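You operate a simulated robot arm through the tools that you are given. There is no shell and no other tool.

Carry out the task below with a simulated robot arm. There is one attempt and no reset: what you move stays moved.

JOB
Vent and switch off the rig; put valve 3 and the plug back.
Fine: air to 0 before the contact slide is drawn back, power off before the plug; purple tray and grey tray. Set down upright: what you pick out, square plug.

The check looks at the end state, three seconds after you hand in, the way a careful person would. Anything else that was tipped, shoved, dropped, spilled or broken makes it a failure.

ROBOT AND FRAMES
A 6-joint arm with a two-finger parallel gripper, fixed in place. Base frame: the origin is at the foot of the arm, x ahead of it, y to its left, z up; the work surface is at about z = 12. Units: mm, degrees, N and s.
With the tool pointing down near the work surface it reaches from about 200 to 460 mm from the base axis. Its first joint turns from -70.0 to 70.0 degrees. Payload 1.9 kg.
The TCP is the grasp point between the finger pads, 23 mm short of the fingertips. In the tool frame z runs along the fingers and y along their closing line. Largest opening 94 mm; finger width 38, thickness 10; the body of the gripper, 54 by 96 mm, starts 39 mm behind the TCP.
Orientation is told as [roll, pitch, yaw] about the base's x, y, z axes, in that order, counted from this pose: with the fingers straight down and closing along the base's y, the tool's x points along the base's -x, its y along +y and its z along -z.

CONTROLS
- The arm moves only by the tool apply_moves. Its argument "deltas" is one flat list of numbers, 7 for each row, row after row: the shift along the tool's x, y, z in units of 25 mm (1.0 is 25 mm), then the turn, a rotation vector about the tool's x, y, z in units of 5 degrees (1.0 is 5 degrees), then the finger opening in mm, from 0 to 94. In form: [x, y, z, ax, ay, az, gripper, x, y, z, ax, ay, az, gripper, ...]. A call has 1 to 20 rows; each row shifts and turns the commanded pose from where the row before left it, along the tool's axes as they then stand. A call with a number of a shift or a turn outside -1 to 1 is refused whole. Each row takes 0.2 s and may step no farther than 50 mm and 8.6 degrees from the row before; otherwise, or with a gripper value out of range, the whole call is refused. Where a pose cannot be reached the arm comes as near as it can. A force on the tool above 90 N (or 10 N above the force at the start of the call, whichever is more), or a blocked arm, ends the call early, and 0.2 s more pass. Each finger travels about 108 mm/s and halts on what it meets, pressing with about 43 N; the grip force reading is that of the motor and also rises with nothing between the fingers. The clock runs only during rows and for 0.2 s after the last one: add rows that do not move to give the fingers time. It gives the time, the measured TCP pose, the force on the tool (base axes), the opening and the grip force at its end, in the units of the frame above (readings bear some noise), with the torque about the TCP (base axes, N m) and any sound that the robot's microphone picked up.
- Cameras (640 x 400 px; columns grow to the right, rows downward): "scene" is fixed at [47.4, 309.7, 417.7]; the picture's right is [-0.85, -0.53, 0.00], its down [-0.33, 0.54, -0.77] and it looks along [0.41, -0.66, -0.63] (base axes); focal length 214 px, centre (320, 200). "wrist" rides on the gripper at [86, 16, -75] in the tool frame; the picture's right is [-0.18, 0.98, 0.00], its down [-0.58, -0.11, -0.81] and it looks along [-0.79, -0.15, 0.59] (tool axes); focal length 243 px, centre (320, 200). There is no depth. A picture from a camera that has moved, and an enlarged one, comes with that camera's place and axes in the base frame and with its lens.
- snapshot(camera): a new picture of that camera. The clock stands still meanwhile.
- inspect(camera, box): a new picture of the part [left, top, right, bottom] of that camera's present view, enlarged. The clock stands still meanwhile.
- sign_off(): hands the job in; it is judged then, once.

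Nothing tells you positions but the pictures and the camera data. Unless the task says otherwise, let go and move clear before handing in.

The tools are called after "Emit:" as name(argument=value, ...) on one line, values as JSON. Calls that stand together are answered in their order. apply_moves: Moves the arm, as the interface text tells. Its arguments: {"type":"object","properties":{"deltas":{"type":"array","items":{"type":"number"}}},"required":["deltas"]} The other tools are called the same way: snapshot (camera) takes a picture; inspect (camera, box) takes an enlarged picture of a part of a camera's view; sign_off () hands the job in.

At the start:

```text
time_s: 0.0
position: [261.8, -49.2, 349.1]
tcp_rot: [0.1, -0.1, 0.0]
wrist_force: [0.7, 0.1, 0.0]
torque: [-0.02, -0.02, 0.01]
gripper_width: 94.3
grip_force: 0.1
```

scene: 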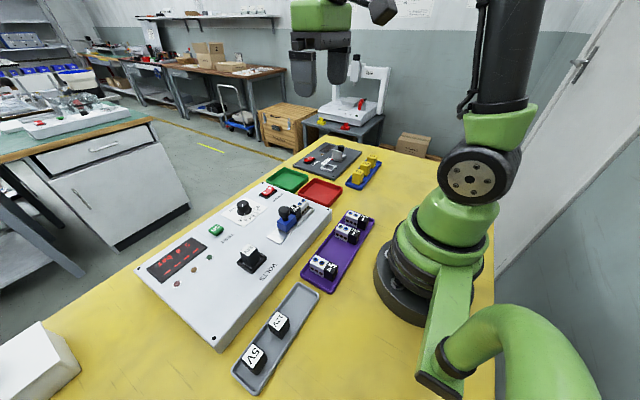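
wrist: 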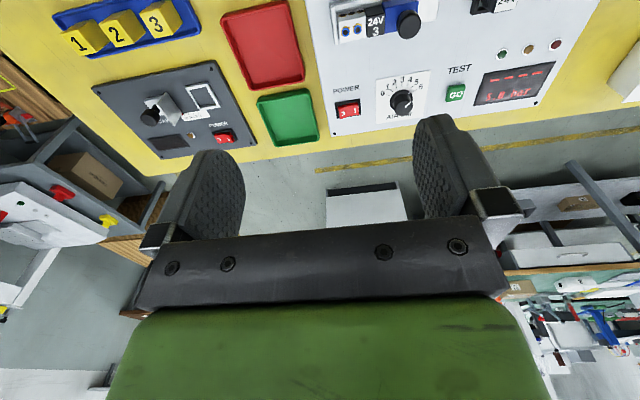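

I see a white test panel with an air knob, power rocker, a contact slide holding valve 3, a plug in a socket, a purple tray with valves and a grey tray with plugs. I'll look closer before moving anything.

Emit:
inspect(camera="scene", box=[130, 170, 350, 310])

Emit:
inspect(camera="scene", box=[230, 170, 390, 270])

Emit:
inspect(camera="scene", box=[220, 260, 380, 400])

Emit:
inspect(camera="wrist", box=[320, 0, 600, 150])

```text
2.86 times, centred on (240, 240) of scene
camera zoom: at [47.4, 309.7, 417.7], right [-0.85, -0.53, 0.0], down [-0.33, 0.54, -0.77], along [0.41, -0.66, -0.63], focal length 613 px, centre (549, 86)
```

zoom: 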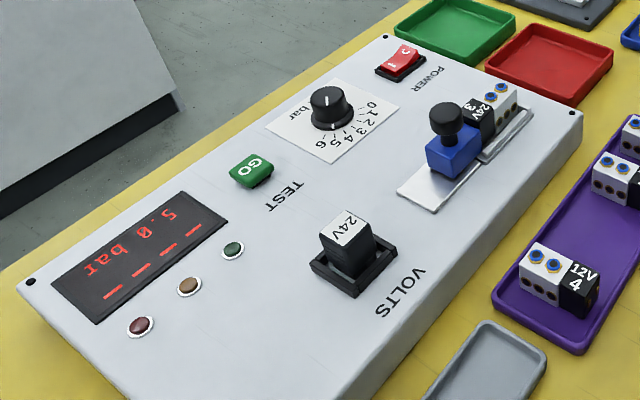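

```text
4.00 times, centred on (310, 220) of scene
camera zoom: at [47.4, 309.7, 417.7], right [-0.85, -0.53, 0.0], down [-0.33, 0.54, -0.77], along [0.41, -0.66, -0.63], focal length 858 px, centre (360, 120)
```

zoom: 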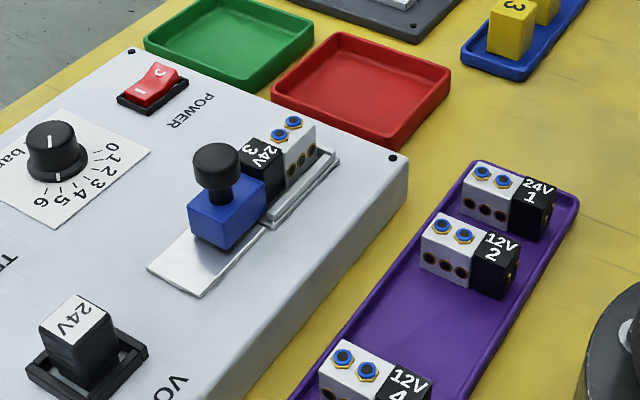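

```text
2.86 times, centred on (300, 330) of scene
camera zoom: at [47.4, 309.7, 417.7], right [-0.85, -0.53, 0.0], down [-0.33, 0.54, -0.77], along [0.41, -0.66, -0.63], focal length 613 px, centre (377, -171)
```

zoom: 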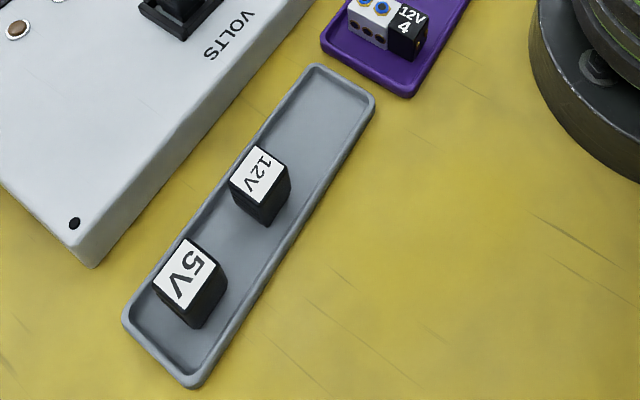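

```text
2.29 times, centred on (460, 75) of wrist
camera zoom: at [174.1, -32.3, 424.5], right [0.19, 0.98, 0.0], down [0.58, -0.11, 0.81], along [0.79, -0.15, -0.59], focal length 555 px, centre (0, 486)
```

zoom: 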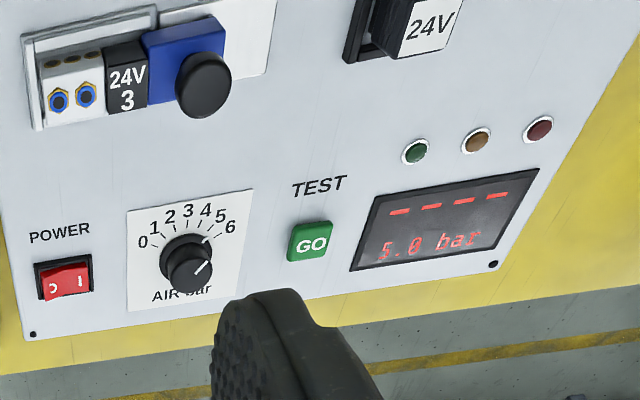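

The panel top appears to be near z≈45, with the air knob near (430, 60), power rocker near (434, -30), valve 3 near (299, 14) and plug near (299, 161). I'll move the wrist camera over the panel's knob side to refine these.

Emit:
apply_moves(deltas=[-0.79, 0.624, 0.851, 0, 0, 0, 94, -0.79, 0.624, 0.851, 0, 0, 0, 94, -0.79, 0.624, 0.851, 0, 0, 0, 94, -0.79, 0.624, 0.851, 0, 0, 0, 94, -0.79, 0.624, 0.851, 0, 0, 0, 94, -0.79, 0.624, 0.851, 0, 0, 0, 94, -0.79, 0.624, 0.851, 0, 0, 0, 94, 0, 0, 0, 0, 0, 0, 94])

Emit:
snapshot(camera="wrist")

Emit:
snapshot(camera="scene")

```text
time_s: 1.8
position: [400.1, 62.7, 201.0]
tcp_rot: [0.1, 0.0, 0.0]
wrist_force: [0.6, 0.1, 0.2]
torque: [0.01, 0.03, -0.02]
gripper_width: 93.9
grip_force: 0.0
```

```text
taken
camera wrist: at [311.9, 78.7, 276.3], right [0.19, 0.98, 0.0], down [0.58, -0.11, 0.81], along [0.79, -0.15, -0.59], focal length 243 px, centre (320, 200)
```

wrist: 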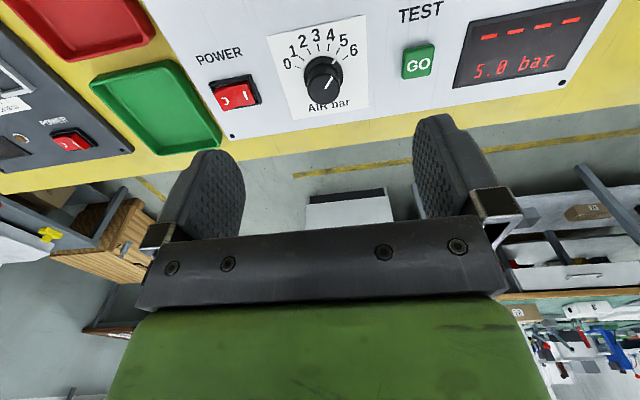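

```text
taken
```

scene: 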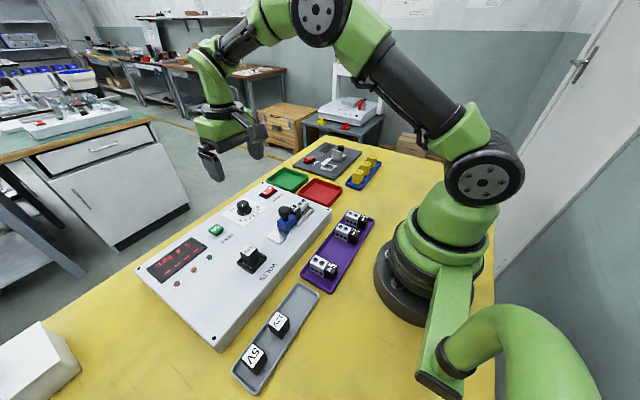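

The knob, rocker, GO button and display are now visible up close. I'll zoom in for precise triangulation.

Emit:
inspect(camera="wrist", box=[190, 0, 390, 140])

Emit:
inspect(camera="scene", box=[220, 170, 340, 260])

```text
2.86 times, centred on (290, 70) of wrist
camera zoom: at [311.9, 78.7, 276.3], right [0.19, 0.98, 0.0], down [0.58, -0.11, 0.81], along [0.79, -0.15, -0.59], focal length 693 px, centre (406, 571)
```

zoom: 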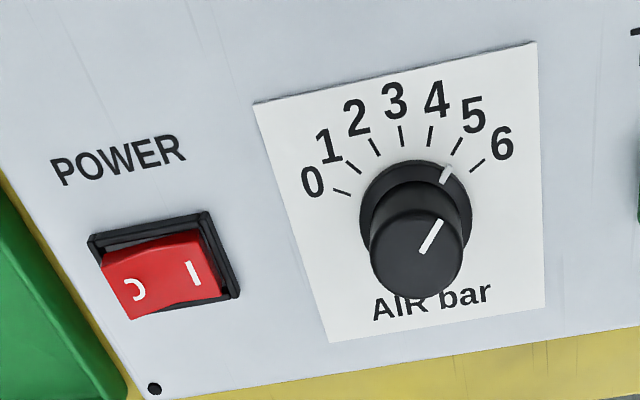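

```text
4.44 times, centred on (280, 215) of scene
camera zoom: at [47.4, 309.7, 417.7], right [-0.85, -0.53, 0.0], down [-0.33, 0.54, -0.77], along [0.41, -0.66, -0.63], focal length 953 px, centre (498, 133)
```

zoom: 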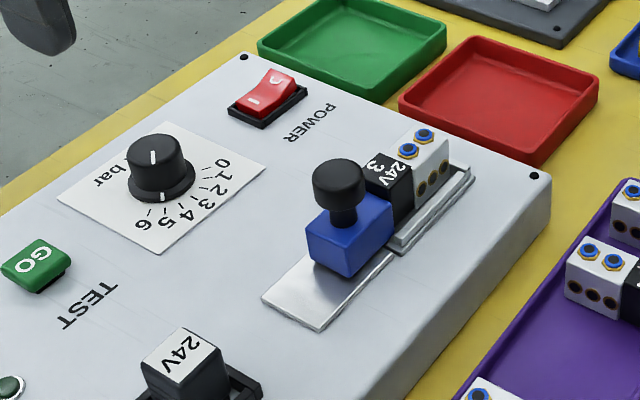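

The knob is at 5 bar with a scale of about 20° per bar: 0 sits 60° on the -y side and 5 sits 40° on the +y side, so it needs +100° about base z. I'll place the gripper above the knob at about (428, 60), pre-rotated to yaw -50.

Emit:
apply_moves(deltas=[-0.56, -0.054, 0, 0, 0, 0, 60, -0.56, -0.054, 0, 0, 0, 0, 60, 0, 0, 0, 0, 0, 1, 60, 0, 0, 0, 0, 0, 1, 60, 0, 0, 0, 0, 0, 1, 60, 0, 0, 0, 0, 0, 1, 60, 0, 0, 0, 0, 0, 1, 60, 0, 0, 0, 0, 0, 1, 60, 0, 0, 0, 0, 0, 1, 60, 0, 0, 0, 0, 0, 1, 60, 0, 0, 0, 0, 0, 1, 60, 0, 0, 0, 0, 0, 1, 60, 0, 0, 0, 0, 0, 0, 60])

Emit:
snapshot(camera="wrist")

Emit:
snapshot(camera="scene")

```text
time_s: 4.6
position: [427.8, 56.8, 201.6]
tcp_rot: [0.1, 0.0, -50.2]
wrist_force: [-0.4, 0.0, 0.2]
torque: [-0.01, 0.0, 0.02]
gripper_width: 60.1
grip_force: 0.1
```

```text
taken
camera wrist: at [384.0, 135.0, 275.8], right [0.87, 0.49, 0.0], down [0.29, -0.52, 0.81], along [0.39, -0.7, -0.59], focal length 243 px, centre (320, 200)
```

wrist: 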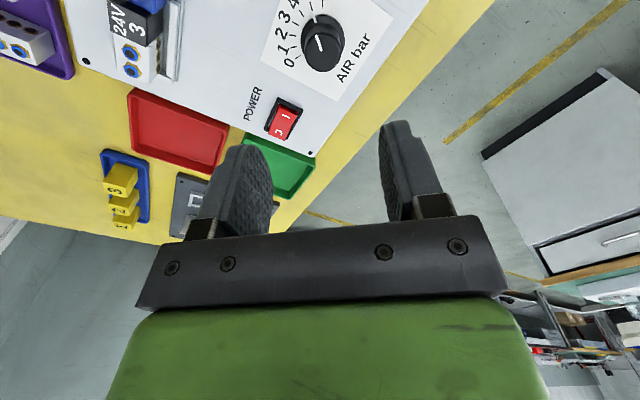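

```text
taken
```

scene: 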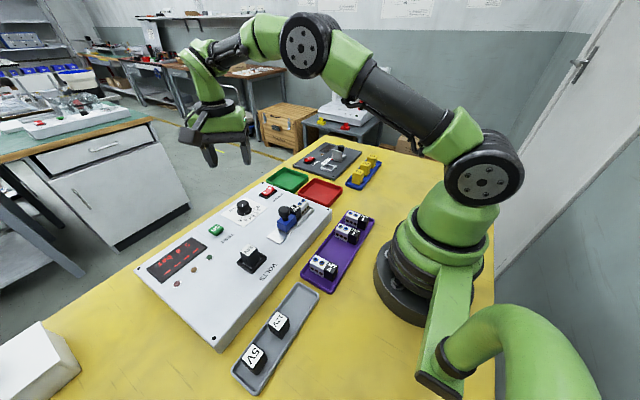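

I'll zoom on the knob from this pose to check its centre against the tool axis.

Emit:
inspect(camera="wrist", box=[240, 0, 400, 100])

Emit:
apply_moves(deltas=[0, 0, 0, 0, 0, 0, 60])

```text
4.00 times, centred on (320, 50) of wrist
camera zoom: at [384.0, 135.0, 275.8], right [0.87, 0.49, 0.0], down [0.29, -0.52, 0.81], along [0.39, -0.7, -0.59], focal length 970 px, centre (320, 800)
```

zoom: 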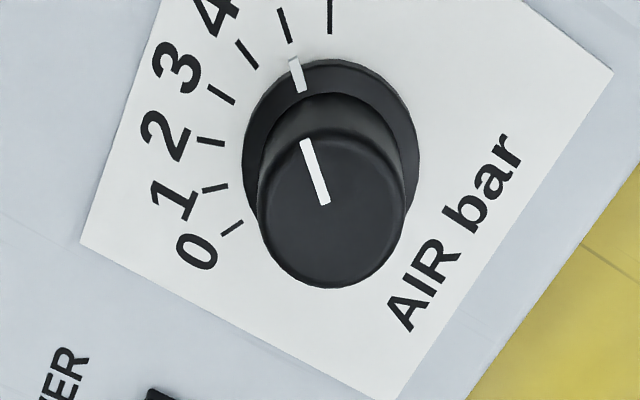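

```text
time_s: 5.0
position: [428.3, 57.2, 200.4]
tcp_rot: [0.2, 0.1, -50.2]
wrist_force: [-0.1, -0.3, 0.8]
torque: [0.0, -0.01, 0.0]
gripper_width: 59.9
grip_force: 0.1
```

The scale ticks from two views put the knob axis at about (428.6, 59.7), with the cap top near z 70. I'll shift slightly and descend, keeping the fingertips above the skirt.

Emit:
apply_moves(deltas=[0.067, 0.082, 0, 0, 0, 0, 60, 0, 0, 0.99, 0, 0, 0, 60, 0, 0, 0.99, 0, 0, 0, 60, 0, 0, 0.99, 0, 0, 0, 60, 0, 0, 0.99, 0, 0, 0, 60, 0, 0, 0.99, 0, 0, 0, 60, 0, 0, 0, 0, 0, 0, 60, 0, 0, 0, 0, 0, 0, 60])

Emit:
snapshot(camera="wrist")

Emit:
inspect(camera="scene", box=[160, 100, 360, 240])

```text
time_s: 6.8
position: [429.0, 60.0, 75.4]
tcp_rot: [0.0, -0.1, -50.0]
wrist_force: [-0.1, -0.3, 0.5]
torque: [0.0, -0.01, 0.01]
gripper_width: 59.8
grip_force: 0.0
```

```text
taken
camera wrist: at [384.3, 137.2, 150.5], right [0.87, 0.49, 0.0], down [0.29, -0.52, 0.81], along [0.39, -0.7, -0.59], focal length 243 px, centre (320, 200)
```

wrist: 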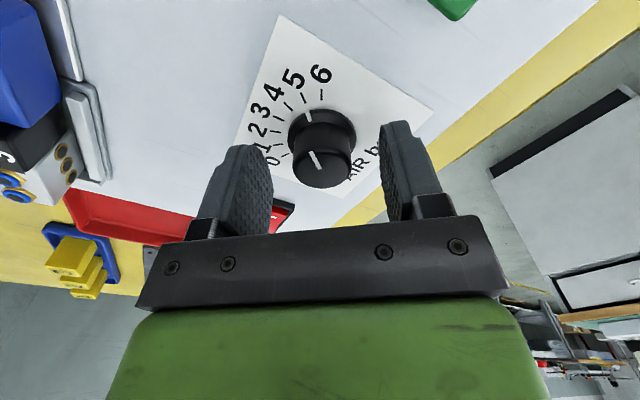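

```text
2.86 times, centred on (260, 170) of scene
camera zoom: at [47.4, 309.7, 417.7], right [-0.85, -0.53, 0.0], down [-0.33, 0.54, -0.77], along [0.41, -0.66, -0.63], focal length 613 px, centre (491, 286)
```

zoom: 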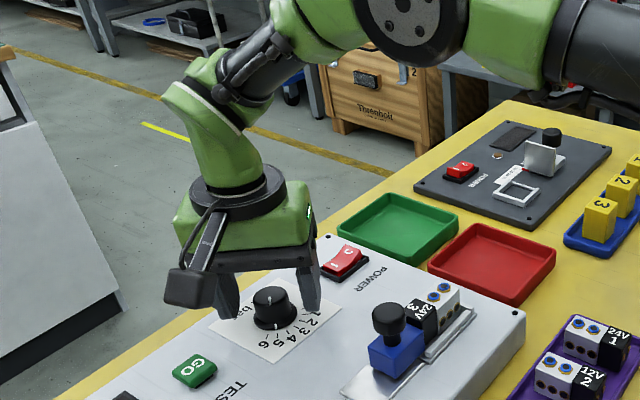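

The fingers straddle the knob cap without contact. I'll close on it.

Emit:
apply_moves(deltas=[0, 0, 0, 0, 0, 0, 15, 0, 0, 0, 0, 0, 0, 15, 0, 0, 0, 0, 0, 0, 15])

Emit:
snapshot(camera="wrist")

```text
time_s: 7.6
position: [428.7, 61.0, 76.3]
tcp_rot: [0.2, -0.1, -49.9]
wrist_force: [21.6, 13.4, -14.0]
torque: [0.12, -0.1, 0.05]
gripper_width: 29.3
grip_force: 45.1
```

```text
taken
camera wrist: at [384.5, 137.6, 150.7], right [0.87, 0.49, 0.0], down [0.29, -0.52, 0.81], along [0.4, -0.7, -0.59], focal length 243 px, centre (320, 200)
```

wrist: 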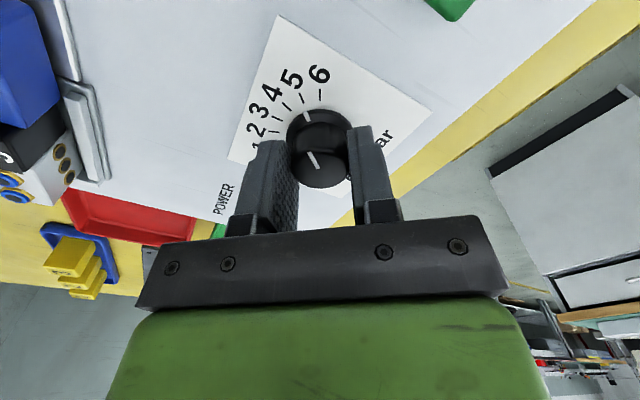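

The grip is on, with a side load of about 25 N showing the knob is slightly toward tool +y. I'll ease the tool over by about 1 mm and check.

Emit:
apply_moves(deltas=[0, 0.04, 0, 0, 0, 0, 15, 0, 0, 0, 0, 0, 0, 15])

```text
time_s: 8.2
position: [428.5, 60.7, 75.2]
tcp_rot: [-0.1, 0.2, -50.2]
wrist_force: [-9.3, 7.3, 9.1]
torque: [-0.86, -0.51, -0.02]
gripper_width: 29.3
grip_force: 45.1
```

Side load is now nearly gone. I'll turn the knob in the direction of 0, starting with 30°.

Emit:
apply_moves(deltas=[0, 0, 0, 0, 0, -1, 15, 0, 0, 0, 0, 0, -1, 15, 0, 0, 0, 0, 0, -1, 15, 0, 0, 0, 0, 0, -1, 15, 0, 0, 0, 0, 0, -1, 15, 0, 0, 0, 0, 0, -1, 15, 0, 0, 0, 0, 0, 0, 15])

Emit:
snapshot(camera="wrist")

Emit:
inspect(camera="scene", box=[140, 170, 340, 310])

```text
time_s: 9.8
position: [428.7, 59.9, 75.9]
tcp_rot: [-0.1, 0.3, -20.1]
wrist_force: [-29.6, -7.9, -1.5]
torque: [-0.22, 0.28, 0.0]
gripper_width: 29.4
grip_force: 45.4
```

```text
taken
camera wrist: at [352.7, 105.5, 151.1], right [0.51, 0.86, 0.0], down [0.51, -0.3, 0.8], along [0.69, -0.41, -0.6], focal length 243 px, centre (320, 200)
```

wrist: 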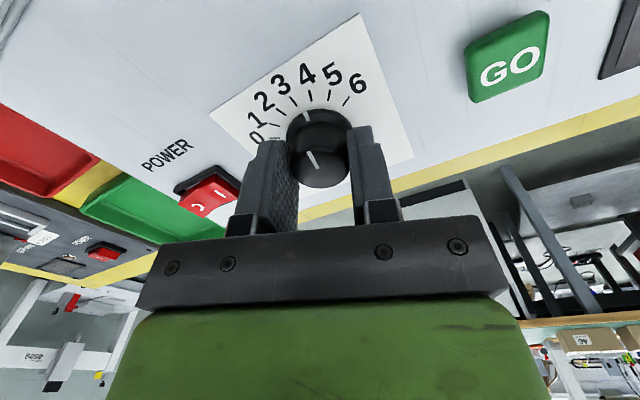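

```text
2.86 times, centred on (240, 240) of scene
camera zoom: at [47.4, 309.7, 417.7], right [-0.85, -0.53, 0.0], down [-0.33, 0.54, -0.77], along [0.41, -0.66, -0.63], focal length 613 px, centre (549, 86)
```

zoom: 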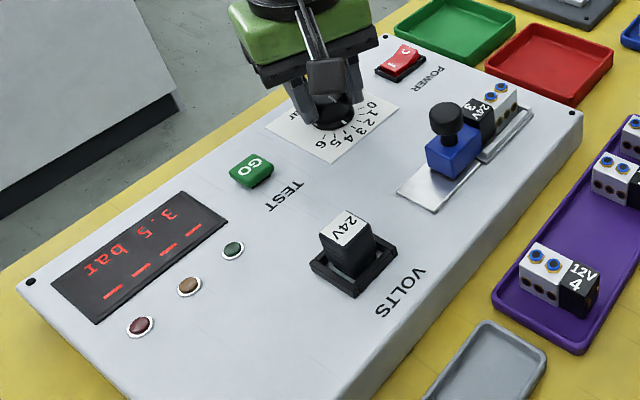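

The display reads 3.5 bar, so the direction and 20°/bar scale are confirmed. I'll relieve the small side load and continue turning.

Emit:
apply_moves(deltas=[0.04, -0.02, 0, 0, 0, -1, 15, 0, 0, 0, 0, 0, -1, 15, 0, 0, 0, 0, 0, -1, 15, 0, 0, 0, 0, 0, -1, 15, 0, 0, 0, 0, 0, -1, 15, 0, 0, 0, 0, 0, -1, 15, 0, 0, 0, 0, 0, -1, 15, 0, 0, 0, 0, 0, 0, 15])

Emit:
inspect(camera="scene", box=[140, 170, 340, 310])

```text
time_s: 11.6
position: [429.2, 60.0, 75.6]
tcp_rot: [-0.1, 0.0, 14.9]
wrist_force: [0.5, -22.5, -34.9]
torque: [0.0, -0.5, -0.01]
gripper_width: 29.4
grip_force: 45.1
```

```text
2.86 times, centred on (240, 240) of scene
camera zoom: at [47.5, 309.7, 417.7], right [-0.85, -0.53, 0.0], down [-0.33, 0.54, -0.77], along [0.41, -0.66, -0.63], focal length 613 px, centre (549, 86)
```

zoom: 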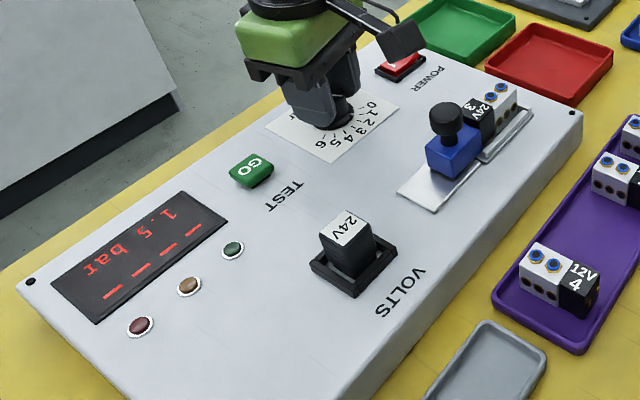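

The display reads 1.5 bar. I'll relieve the load slightly and turn the remaining 35° to 0.

Emit:
apply_moves(deltas=[0, -0.03, 0.02, 0, 0, -1, 15, 0, 0, 0, 0, 0, -1, 15, 0, 0, 0, 0, 0, -1, 15, 0, 0, 0, 0, 0, -1, 15, 0, 0, 0, 0, 0, -1, 15, 0, 0, 0, 0, 0, -1, 15, 0, 0, 0, 0, 0, -1, 15, 0, 0, 0, 0, 0, 0, 15])

Emit:
inspect(camera="scene", box=[140, 170, 340, 310])

Emit:
snapshot(camera="wrist")

```text
time_s: 13.4
position: [429.6, 59.1, 76.4]
tcp_rot: [0.0, 0.0, 50.0]
wrist_force: [-15.3, -24.6, -9.3]
torque: [-0.45, 0.31, -0.41]
gripper_width: 29.4
grip_force: 45.2
```

```text
2.86 times, centred on (240, 240) of scene
camera zoom: at [47.4, 309.7, 417.7], right [-0.85, -0.53, 0.0], down [-0.33, 0.54, -0.77], along [0.41, -0.66, -0.63], focal length 613 px, centre (549, 86)
```

zoom: 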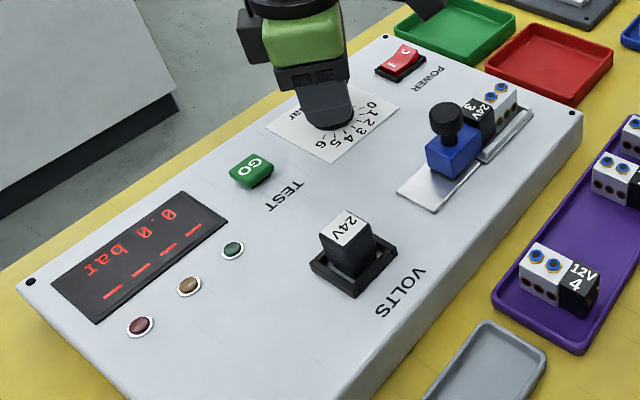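

```text
taken
camera wrist: at [360.2, 3.9, 150.9], right [-0.63, 0.77, 0.0], down [0.46, 0.38, 0.81], along [0.62, 0.51, -0.59], focal length 243 px, centre (320, 200)
```

wrist: 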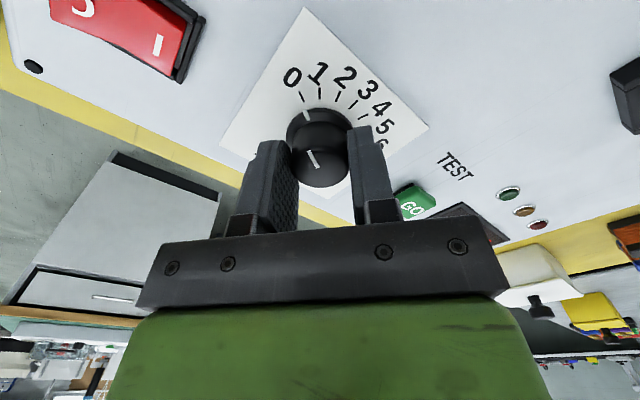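

The display reads 0.0 bar and the knob is at its 0 stop. I'll open and rise straight up.

Emit:
apply_moves(deltas=[0, 0, 0, 0, 0, 0, 60, 0, 0, 0, 0, 0, 0, 60, 0, 0, -1, 0, 0, 0, 60, 0, 0, -1, 0, 0, 0, 60, 0, 0, -1, 0, 0, 0, 60, 0, 0, 0, 0, 0, 0, 60])

Emit:
inspect(camera="scene", box=[140, 170, 340, 310])

Emit:
snapshot(camera="wrist")

```text
time_s: 14.8
position: [428.4, 59.5, 152.2]
tcp_rot: [0.0, -0.1, 50.0]
wrist_force: [0.5, -0.1, -0.9]
torque: [-0.01, 0.01, 0.02]
gripper_width: 60.1
grip_force: 0.1
```

```text
2.86 times, centred on (240, 240) of scene
camera zoom: at [47.4, 309.7, 417.7], right [-0.85, -0.53, 0.0], down [-0.33, 0.54, -0.77], along [0.41, -0.66, -0.63], focal length 613 px, centre (549, 86)
```

zoom: 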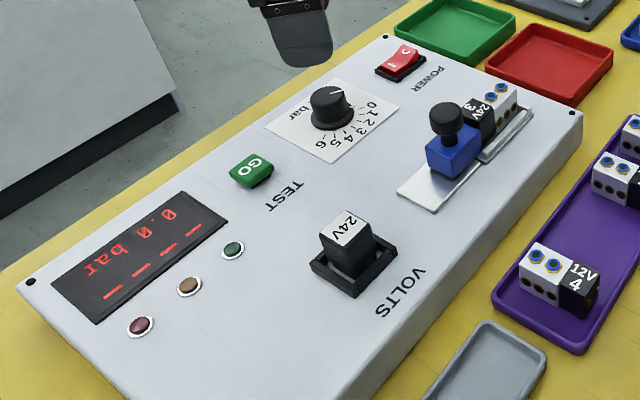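

```text
taken
camera wrist: at [359.6, 4.4, 226.7], right [-0.63, 0.77, 0.0], down [0.46, 0.37, 0.81], along [0.62, 0.51, -0.59], focal length 243 px, centre (320, 200)
```

wrist: 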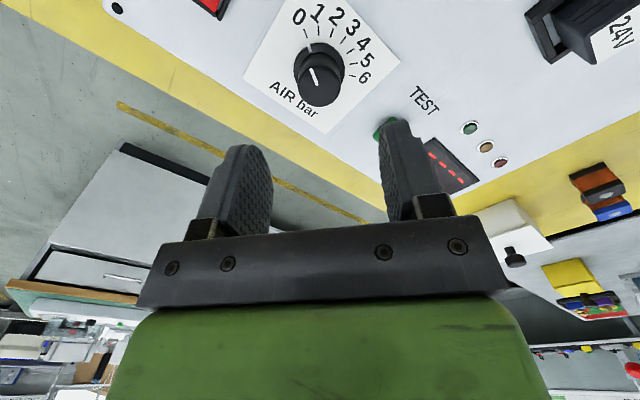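

Air is at 0.0 and the pointer is on 0. Next is the power rocker at about (428.7, -29.5): its "I" (+y) side is pressed in, so I need to press the "0" (-y) side. I'll move above it at yaw 90 with closed fingers and look.

Emit:
apply_moves(deltas=[0.778, -0.653, 0, 0, 0, 0, 40, 0.778, -0.653, 0, 0, 0, 0, 20, 0.778, -0.653, 0, 0, 0, 0, 0, 0.778, -0.653, 0, 0, 0, 0, 0, 0, 0, 0, 0, 0, -1, 0, 0, 0, 0, 0, 0, -1, 0, 0, 0, 0, 0, 0, -1, 0, 0, 0, 0, 0, 0, -1, 0, 0, 0, 0, 0, 0, -1, 0, 0, 0, 0, 0, 0, -1, 0, 0, 0, 0, 0, 0, -1, 0, 0, 0, 0, 0, 0, -1, 0, 0, 0, 0, 0, 0, 0, 0, 0, 0, 0, 0, 0, 0, 0])

Emit:
snapshot(camera="wrist")

Emit:
snapshot(camera="scene")

```text
time_s: 17.8
position: [429.2, -40.9, 151.7]
tcp_rot: [-0.1, -0.1, 89.8]
wrist_force: [-0.6, 0.2, 0.6]
torque: [-0.01, -0.01, 0.02]
gripper_width: 0.1
grip_force: 42.2
```

```text
taken
camera wrist: at [411.3, -128.1, 226.2], right [-0.98, 0.19, 0.0], down [0.11, 0.58, 0.81], along [0.15, 0.79, -0.59], focal length 243 px, centre (320, 200)
```

wrist: 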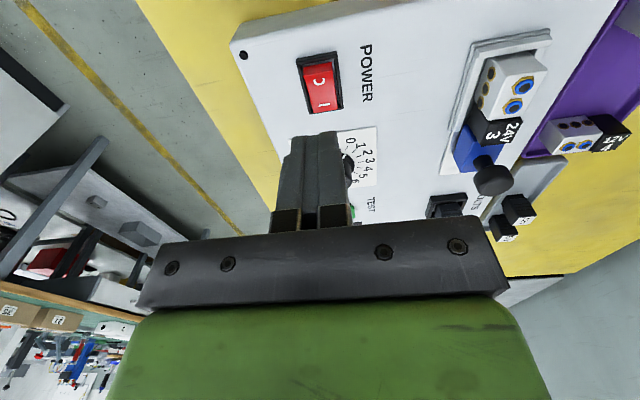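

```text
taken
```

scene: 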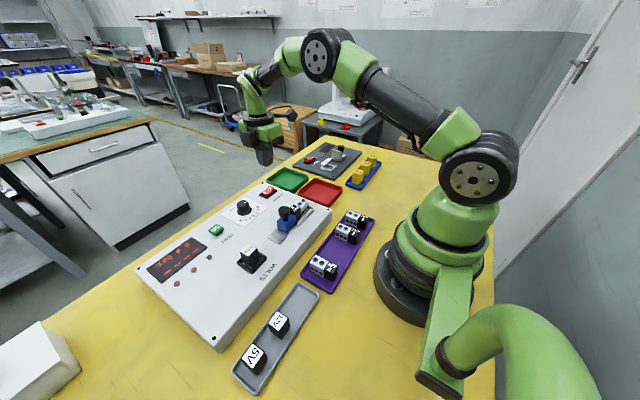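

Emit:
inspect(camera="wrist", box=[270, 30, 390, 130])

Emit:
inspect(camera="wrist", box=[400, 20, 600, 240])

```text
4.00 times, centred on (330, 80) of wrist
camera zoom: at [411.3, -128.1, 226.2], right [-0.98, 0.19, 0.0], down [0.11, 0.58, 0.81], along [0.15, 0.79, -0.59], focal length 970 px, centre (280, 680)
```

zoom: 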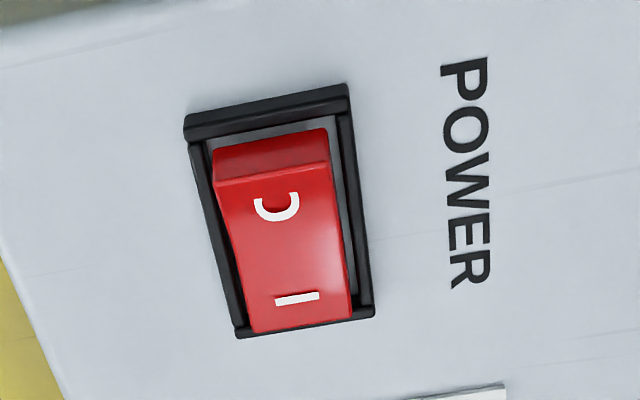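

```text
1.82 times, centred on (500, 130) of wrist
camera zoom: at [411.3, -128.1, 226.2], right [-0.98, 0.19, 0.0], down [0.11, 0.58, 0.81], along [0.15, 0.79, -0.59], focal length 441 px, centre (-7, 327)
```

zoom: 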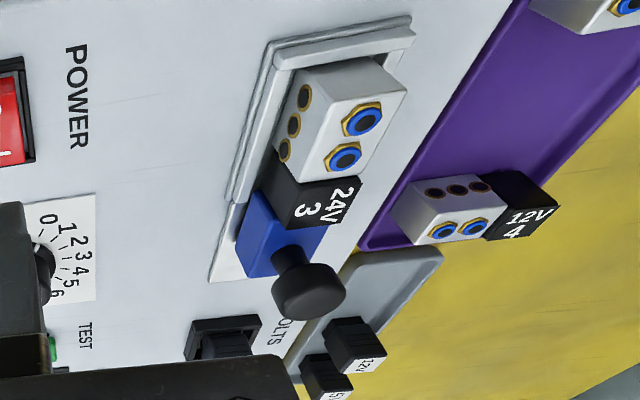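

The rocker's "0" end is clearly raised, with its ridge at about y -46.5, z 57 and pivot near y -30.5. I'll offset the closed fingertips so their +y edge lands around y -41, then descend to just above it.

Emit:
apply_moves(deltas=[0.76, 0.02, 0, 0, 0, 0, 0, 0, 0, 0.88, 0, 0, 0, 0, 0, 0, 0.88, 0, 0, 0, 0, 0, 0, 0.88, 0, 0, 0, 0, 0, 0, 0, 0, 0, 0, 0, 0, 0, 0, 0, 0, 0, 0])

Emit:
snapshot(camera="wrist")

Emit:
inspect(camera="scene", box=[200, 110, 340, 220])

```text
time_s: 19.2
position: [429.1, -61.0, 84.7]
tcp_rot: [0.0, -0.1, 89.8]
wrist_force: [0.3, 0.0, 0.4]
torque: [-0.01, 0.02, 0.01]
gripper_width: 0.1
grip_force: 42.3
```

```text
taken
camera wrist: at [411.4, -146.4, 159.7], right [-0.98, 0.19, 0.0], down [0.11, 0.58, 0.81], along [0.15, 0.79, -0.59], focal length 243 px, centre (320, 200)
```

wrist: 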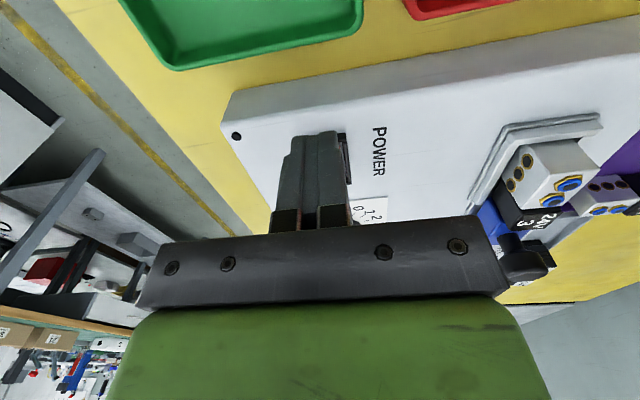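

```text
3.64 times, centred on (270, 165) of scene
camera zoom: at [47.4, 309.7, 417.7], right [-0.85, -0.53, 0.0], down [-0.33, 0.54, -0.77], along [0.41, -0.66, -0.63], focal length 780 px, centre (502, 327)
```

zoom: 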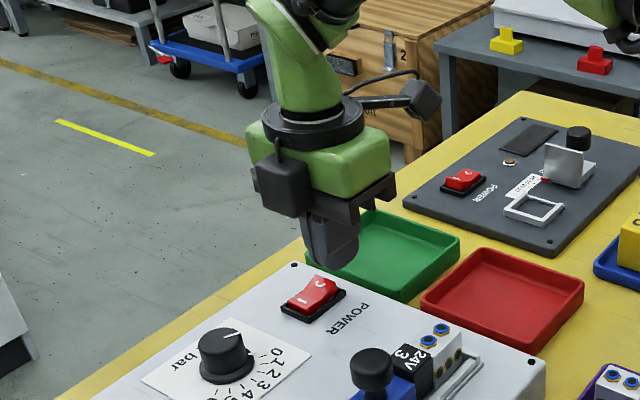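

The fingertips are just above the raised "0" end. I'll press down in small steps, then read the force and look.

Emit:
apply_moves(deltas=[0, 0, 0.12, 0, 0, 0, 0, 0, 0, 0.12, 0, 0, 0, 0, 0, 0, 0.1, 0, 0, 0, 0, 0, 0, 0.08, 0, 0, 0, 0])

Emit:
inspect(camera="scene", box=[200, 110, 340, 220])

Emit:
inspect(camera="scene", box=[130, 200, 270, 300])

```text
time_s: 20.2
position: [427.5, -60.1, 73.9]
tcp_rot: [0.0, -0.1, 89.9]
wrist_force: [0.1, 0.5, 0.3]
torque: [-0.01, 0.04, 0.0]
gripper_width: 0.0
grip_force: 42.7
```

```text
3.64 times, centred on (270, 165) of scene
camera zoom: at [47.4, 309.7, 417.7], right [-0.85, -0.53, 0.0], down [-0.33, 0.54, -0.77], along [0.41, -0.66, -0.63], focal length 780 px, centre (502, 327)
```

zoom: 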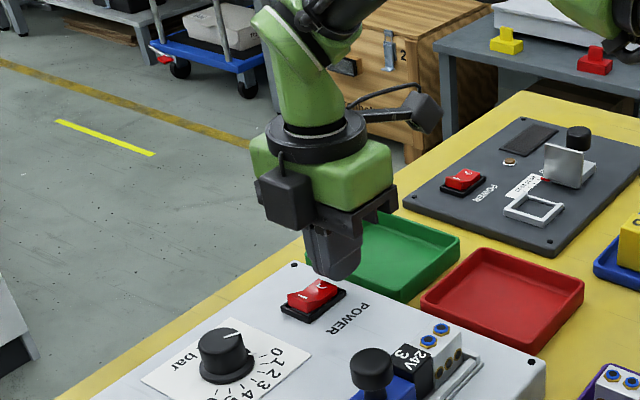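

```text
4.00 times, centred on (200, 250) of scene
camera zoom: at [47.4, 309.7, 417.7], right [-0.85, -0.53, 0.0], down [-0.33, 0.54, -0.77], along [0.41, -0.66, -0.63], focal length 858 px, centre (800, 0)
```

zoom: 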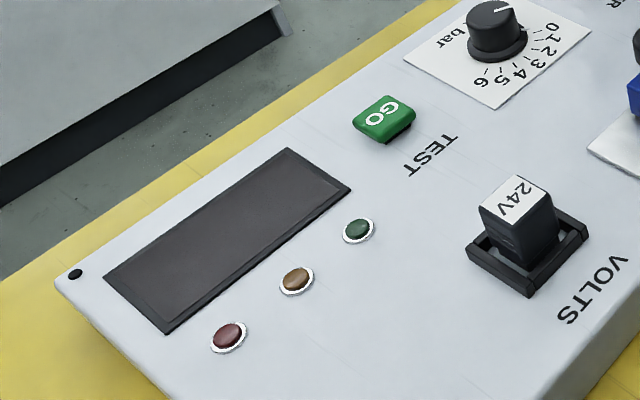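

The rocker flipped and the display went dark, so power is off. I'll rise and move to look at the contact slide and valve 3.

Emit:
apply_moves(deltas=[0, 0, -1, 0, 0, 0, 0, 0, 0, -1, 0, 0, 0, 0, 0, 0, -1, 0, 0, 0, 0, -0.667, 0.853, -0.333, 0, 0, 0, 20, -0.667, 0.853, -0.333, 0, 0, 0, 40, -0.667, 0.853, -0.333, 0, 0, 0, 60, -0.667, 0.853, -0.333, 0, 0, 0, 70, -0.667, 0.853, -0.333, 0, 0, 0, 70, -0.667, 0.853, -0.333, 0, 0, 0, 70, 0, 0, 0, 0, 0, 0, 70, 0, 0, 0, 0, 0, 0, 70])

Emit:
snapshot(camera="wrist")

Emit:
inspect(camera="scene", box=[230, 160, 350, 260])

```text
time_s: 22.6
position: [300.1, 41.6, 199.4]
tcp_rot: [-0.1, 0.0, 89.9]
wrist_force: [-0.1, -0.8, 0.3]
torque: [0.03, -0.01, 0.0]
gripper_width: 69.9
grip_force: 0.1
```

```text
taken
camera wrist: at [282.2, -44.8, 274.0], right [-0.98, 0.19, 0.0], down [0.11, 0.58, 0.81], along [0.15, 0.79, -0.59], focal length 243 px, centre (320, 200)
```

wrist: 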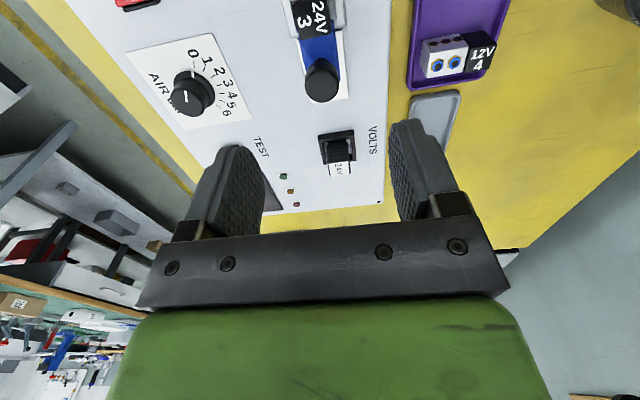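

```text
4.00 times, centred on (290, 210) of scene
camera zoom: at [47.4, 309.7, 417.7], right [-0.85, -0.53, 0.0], down [-0.33, 0.54, -0.77], along [0.41, -0.66, -0.63], focal length 858 px, centre (440, 160)
```

zoom: 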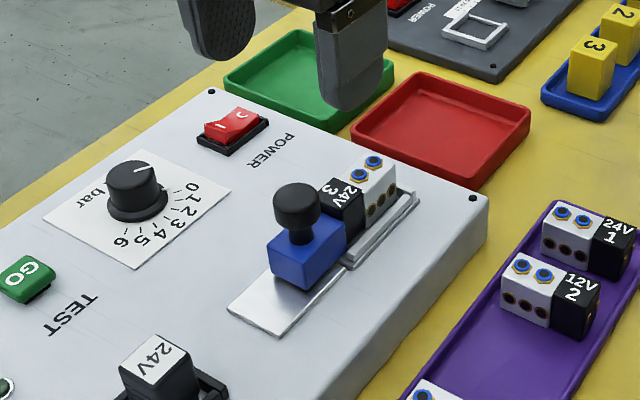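

Emit:
inspect(camera="wrist", box=[260, 0, 400, 110])

Emit:
apply_moves(deltas=[1, 0, 0, 0, 0, 0, 70, 1, 0, 0, 0, 0, 0, 70, 1, 0, 0, 0, 0, 0, 70, 0, 0, 0, 0, 0, 0, 70])

Emit:
snapshot(camera="wrist")

Emit:
inspect(camera="wrist", box=[250, 0, 430, 140])

```text
3.64 times, centred on (330, 55) of wrist
camera zoom: at [282.2, -44.8, 274.0], right [-0.98, 0.19, 0.0], down [0.11, 0.58, 0.81], along [0.15, 0.79, -0.59], focal length 882 px, centre (284, 727)
```

zoom: 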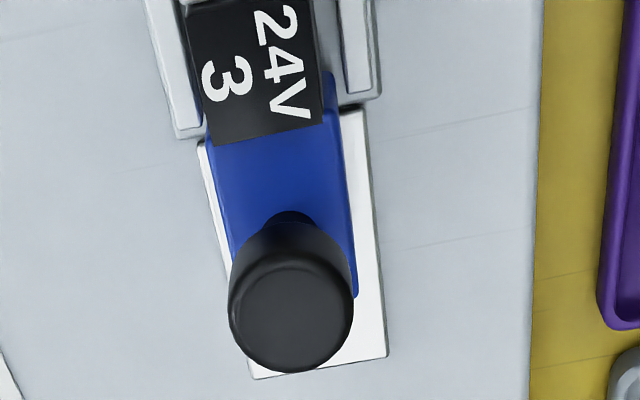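

```text
time_s: 23.6
position: [303.1, -34.7, 199.4]
tcp_rot: [0.0, -0.2, 90.0]
wrist_force: [0.6, -0.2, 0.0]
torque: [0.03, -0.01, 0.03]
gripper_width: 69.8
grip_force: 0.0
```

```text
taken
camera wrist: at [284.5, -121.5, 274.2], right [-0.98, 0.19, 0.0], down [0.11, 0.58, 0.81], along [0.15, 0.79, -0.59], focal length 243 px, centre (320, 200)
```

wrist: 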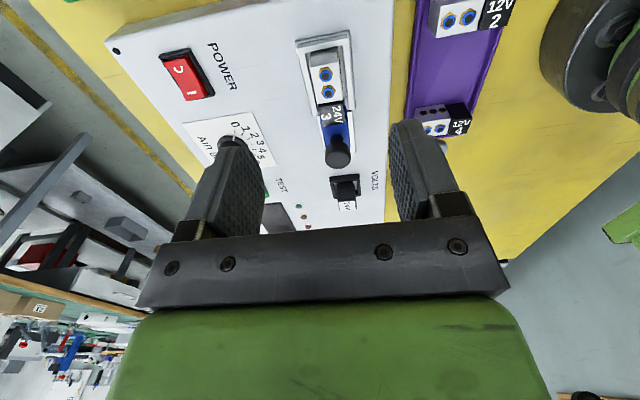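

```text
2.86 times, centred on (340, 70) of wrist
camera zoom: at [284.5, -121.5, 274.2], right [-0.98, 0.19, 0.0], down [0.11, 0.58, 0.81], along [0.15, 0.79, -0.59], focal length 693 px, centre (263, 571)
```

zoom: 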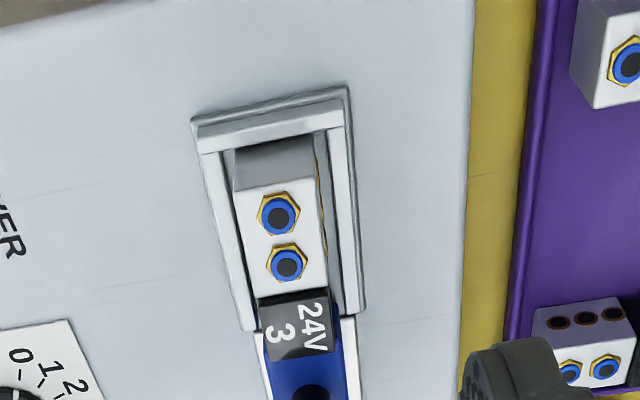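

Emit:
inspect(camera="wrist", box=[290, 80, 390, 180])

Emit:
inspect(camera="wrist", box=[280, 20, 380, 120])

```text
4.00 times, centred on (340, 130) of wrist
camera zoom: at [284.5, -121.5, 274.2], right [-0.98, 0.19, 0.0], down [0.11, 0.58, 0.81], along [0.15, 0.79, -0.59], focal length 970 px, centre (240, 480)
```

zoom: 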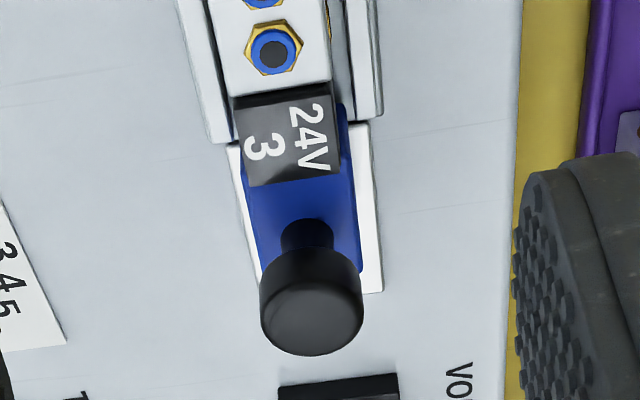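

```text
4.00 times, centred on (330, 70) of wrist
camera zoom: at [284.5, -121.5, 274.2], right [-0.98, 0.19, 0.0], down [0.11, 0.58, 0.81], along [0.15, 0.79, -0.59], focal length 970 px, centre (280, 720)
```

zoom: 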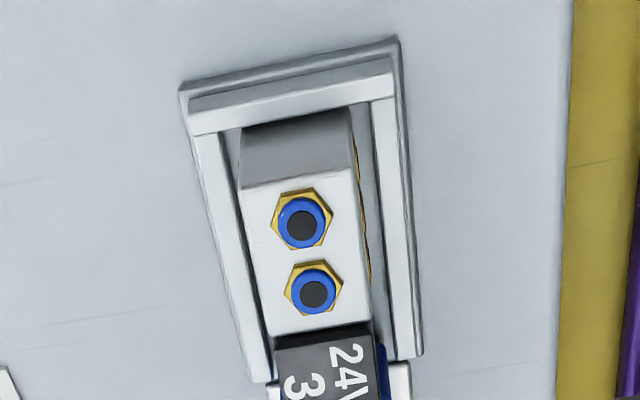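

Triangulated: slide knob cap top at about (298.5, 50, 100), diameter 25; valve 3 spans y -32 to 24, x 287–310, top z≈79. I'll move over the slide knob and check alignment.

Emit:
apply_moves(deltas=[-0.84, 0.03, 0.55, 0, 0, 0, 52, -0.84, 0.03, 0.55, 0, 0, 0, 52, -0.84, 0.03, 0.55, 0, 0, 0, 52, -0.84, 0.03, 0.55, 0, 0, 0, 52, 0, 0, 0, 0, 0, 0, 52, 0, 0, 0, 0, 0, 0, 52, 0, 0, 0, 0, 0, 0, 52])

Emit:
snapshot(camera="wrist")

Emit:
inspect(camera="scene", box=[230, 120, 370, 240])

```text
time_s: 25.2
position: [298.0, 47.3, 145.6]
tcp_rot: [-0.1, -0.1, 89.9]
wrist_force: [0.7, 0.2, 0.2]
torque: [0.01, 0.0, 0.01]
gripper_width: 52.2
grip_force: 0.0
```

```text
taken
camera wrist: at [279.7, -39.0, 219.3], right [-0.98, 0.19, 0.0], down [0.11, 0.58, 0.81], along [0.15, 0.79, -0.59], focal length 243 px, centre (320, 200)
```

wrist: 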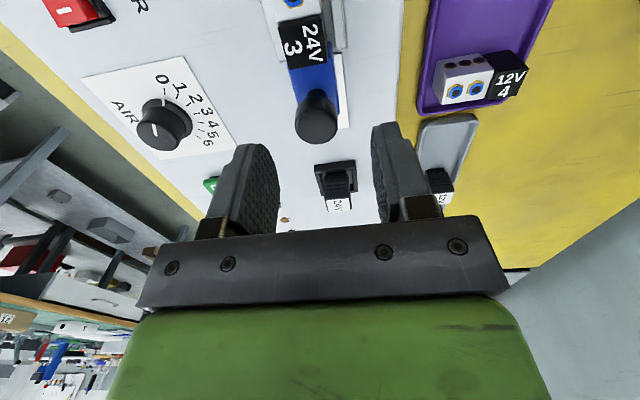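

```text
3.33 times, centred on (300, 180) of scene
camera zoom: at [47.4, 309.7, 417.7], right [-0.85, -0.53, 0.0], down [-0.33, 0.54, -0.77], along [0.41, -0.66, -0.63], focal length 715 px, centre (387, 267)
```

zoom: 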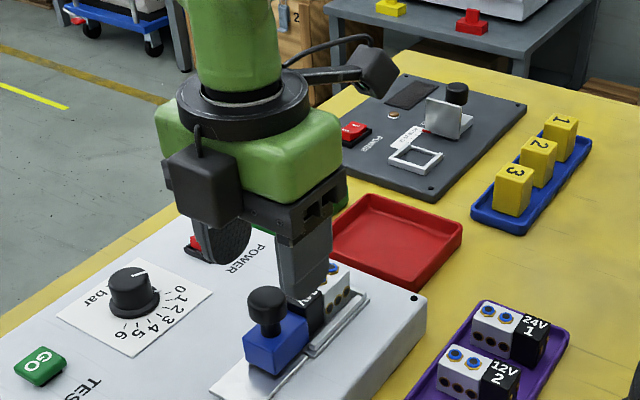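

Emit:
inspect(camera="wrist", box=[250, 50, 390, 160])

Emit:
apply_moves(deltas=[0, 0, 0, 0, 0, 0, 52])

```text
3.64 times, centred on (320, 105) of wrist
camera zoom: at [279.7, -39.0, 219.3], right [-0.98, 0.19, 0.0], down [0.11, 0.58, 0.81], along [0.15, 0.79, -0.59], focal length 882 px, centre (320, 546)
```

zoom: 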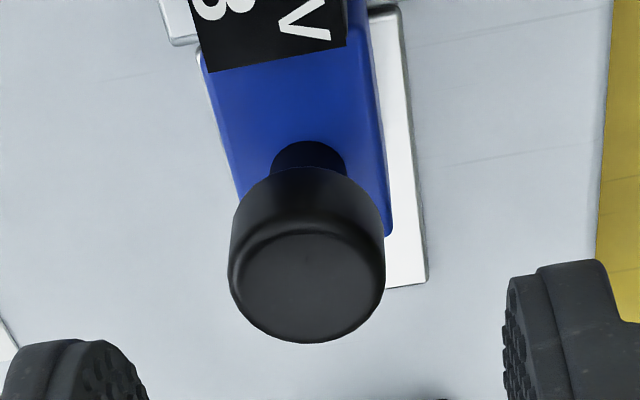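

```text
time_s: 25.6
position: [297.7, 47.4, 145.5]
tcp_rot: [-0.2, -0.2, 89.9]
wrist_force: [-0.4, -0.6, 0.0]
torque: [-0.01, -0.01, -0.01]
gripper_width: 51.8
grip_force: 0.1
```

The knob cap spans z 87–100 on a post, with the block top near z 71. I'll shift about 2 mm in +x and +y, then descend so the tips clear the block.

Emit:
apply_moves(deltas=[-0.08, -0.07, 0, 0, 0, 0, 52, 0, 0, 0.85, 0, 0, 0, 52, 0, 0, 0.85, 0, 0, 0, 52, 0, 0, 0, 0, 0, 0, 52, 0, 0, 0, 0, 0, 0, 52])

Emit:
snapshot(camera="wrist")

Emit:
inspect(camera="scene", box=[230, 140, 350, 250])

```text
time_s: 26.8
position: [301.7, 50.6, 101.4]
tcp_rot: [0.0, -0.2, 90.0]
wrist_force: [0.2, 0.2, 0.0]
torque: [0.01, -0.04, -0.02]
gripper_width: 52.1
grip_force: 0.1
```

```text
taken
camera wrist: at [282.5, -36.2, 176.2], right [-0.98, 0.19, 0.0], down [0.11, 0.58, 0.81], along [0.15, 0.79, -0.59], focal length 243 px, centre (320, 200)
```

wrist: 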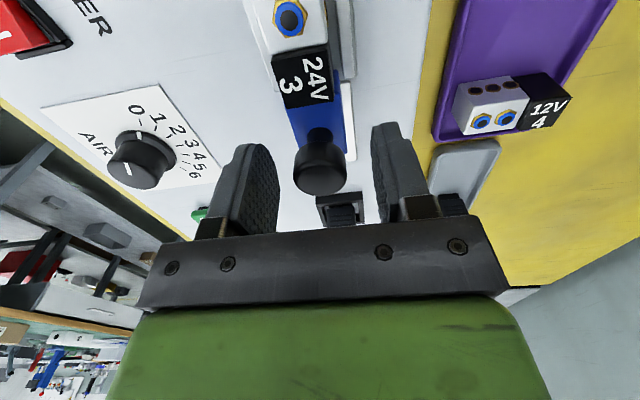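

```text
3.64 times, centred on (290, 195) of scene
camera zoom: at [47.4, 309.7, 417.7], right [-0.85, -0.53, 0.0], down [-0.33, 0.54, -0.77], along [0.41, -0.66, -0.63], focal length 780 px, centre (429, 218)
```

zoom: 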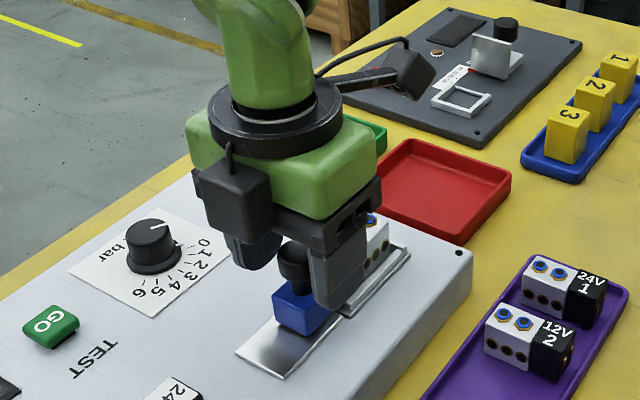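

The knob is centred between the fingers with no contact. I'll close on it.

Emit:
apply_moves(deltas=[0, 0, 0, 0, 0, 0, 12, 0, 0, 0, 0, 0, 0, 12, 0, 0, 0, 0, 0, 0, 12])

Emit:
snapshot(camera="wrist")

```text
time_s: 27.6
position: [299.8, 49.4, 101.3]
tcp_rot: [0.0, -0.2, 89.9]
wrist_force: [-3.4, 0.4, -0.1]
torque: [0.07, 0.04, -0.05]
gripper_width: 24.9
grip_force: 45.6
```

```text
taken
camera wrist: at [282.3, -36.2, 176.2], right [-0.98, 0.19, 0.0], down [0.11, 0.58, 0.81], along [0.15, 0.79, -0.59], focal length 243 px, centre (320, 200)
```

wrist: 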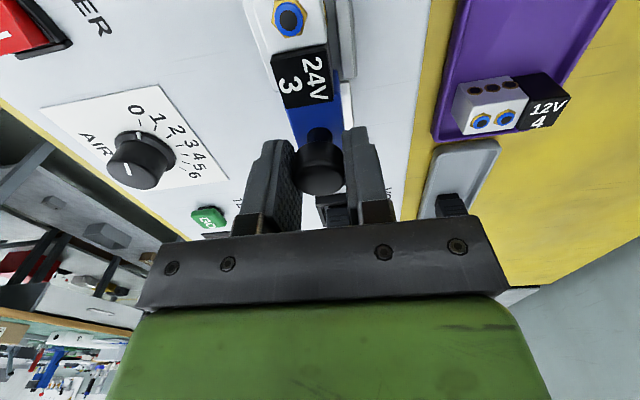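

Grip is well centred on the 25 mm cap. I'll draw the slide back along +y in small steps.

Emit:
apply_moves(deltas=[-0.12, 0, 0, 0, 0, 0, 12, -0.12, 0, 0, 0, 0, 0, 12, -0.12, 0, 0, 0, 0, 0, 12, -0.12, 0, 0, 0, 0, 0, 12, -0.12, 0, 0, 0, 0, 0, 12, -0.12, 0, 0, 0, 0, 0, 12, 0, 0, 0, 0, 0, 0, 12])

Emit:
inspect(camera="scene", box=[230, 140, 350, 250])

Emit:
snapshot(camera="wrist")

```text
time_s: 29.2
position: [300.9, 69.6, 100.9]
tcp_rot: [-0.1, -0.2, 89.9]
wrist_force: [18.8, -0.3, -36.0]
torque: [-0.02, 0.03, 0.05]
gripper_width: 24.9
grip_force: 44.7
```

```text
3.64 times, centred on (290, 195) of scene
camera zoom: at [47.5, 309.7, 417.7], right [-0.85, -0.53, 0.0], down [-0.33, 0.54, -0.77], along [0.41, -0.66, -0.63], focal length 780 px, centre (429, 218)
```

zoom: 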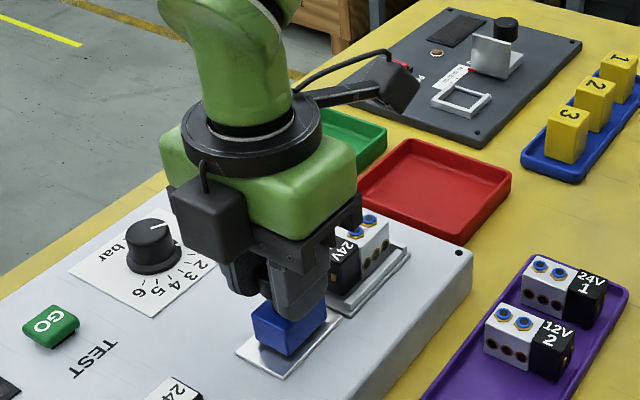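

```text
taken
camera wrist: at [282.2, -17.4, 176.4], right [-0.98, 0.19, 0.0], down [0.11, 0.58, 0.81], along [0.15, 0.79, -0.59], focal length 243 px, centre (320, 200)
```

wrist: 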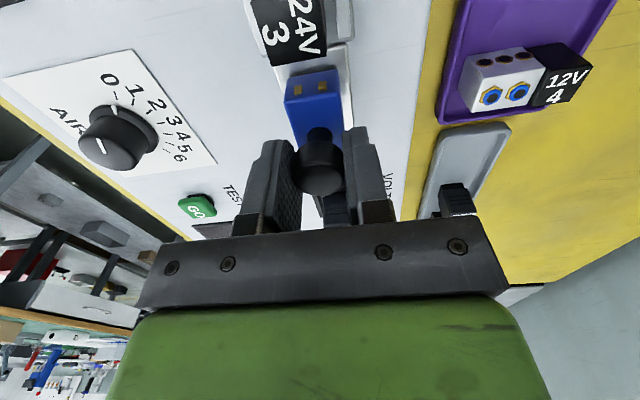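

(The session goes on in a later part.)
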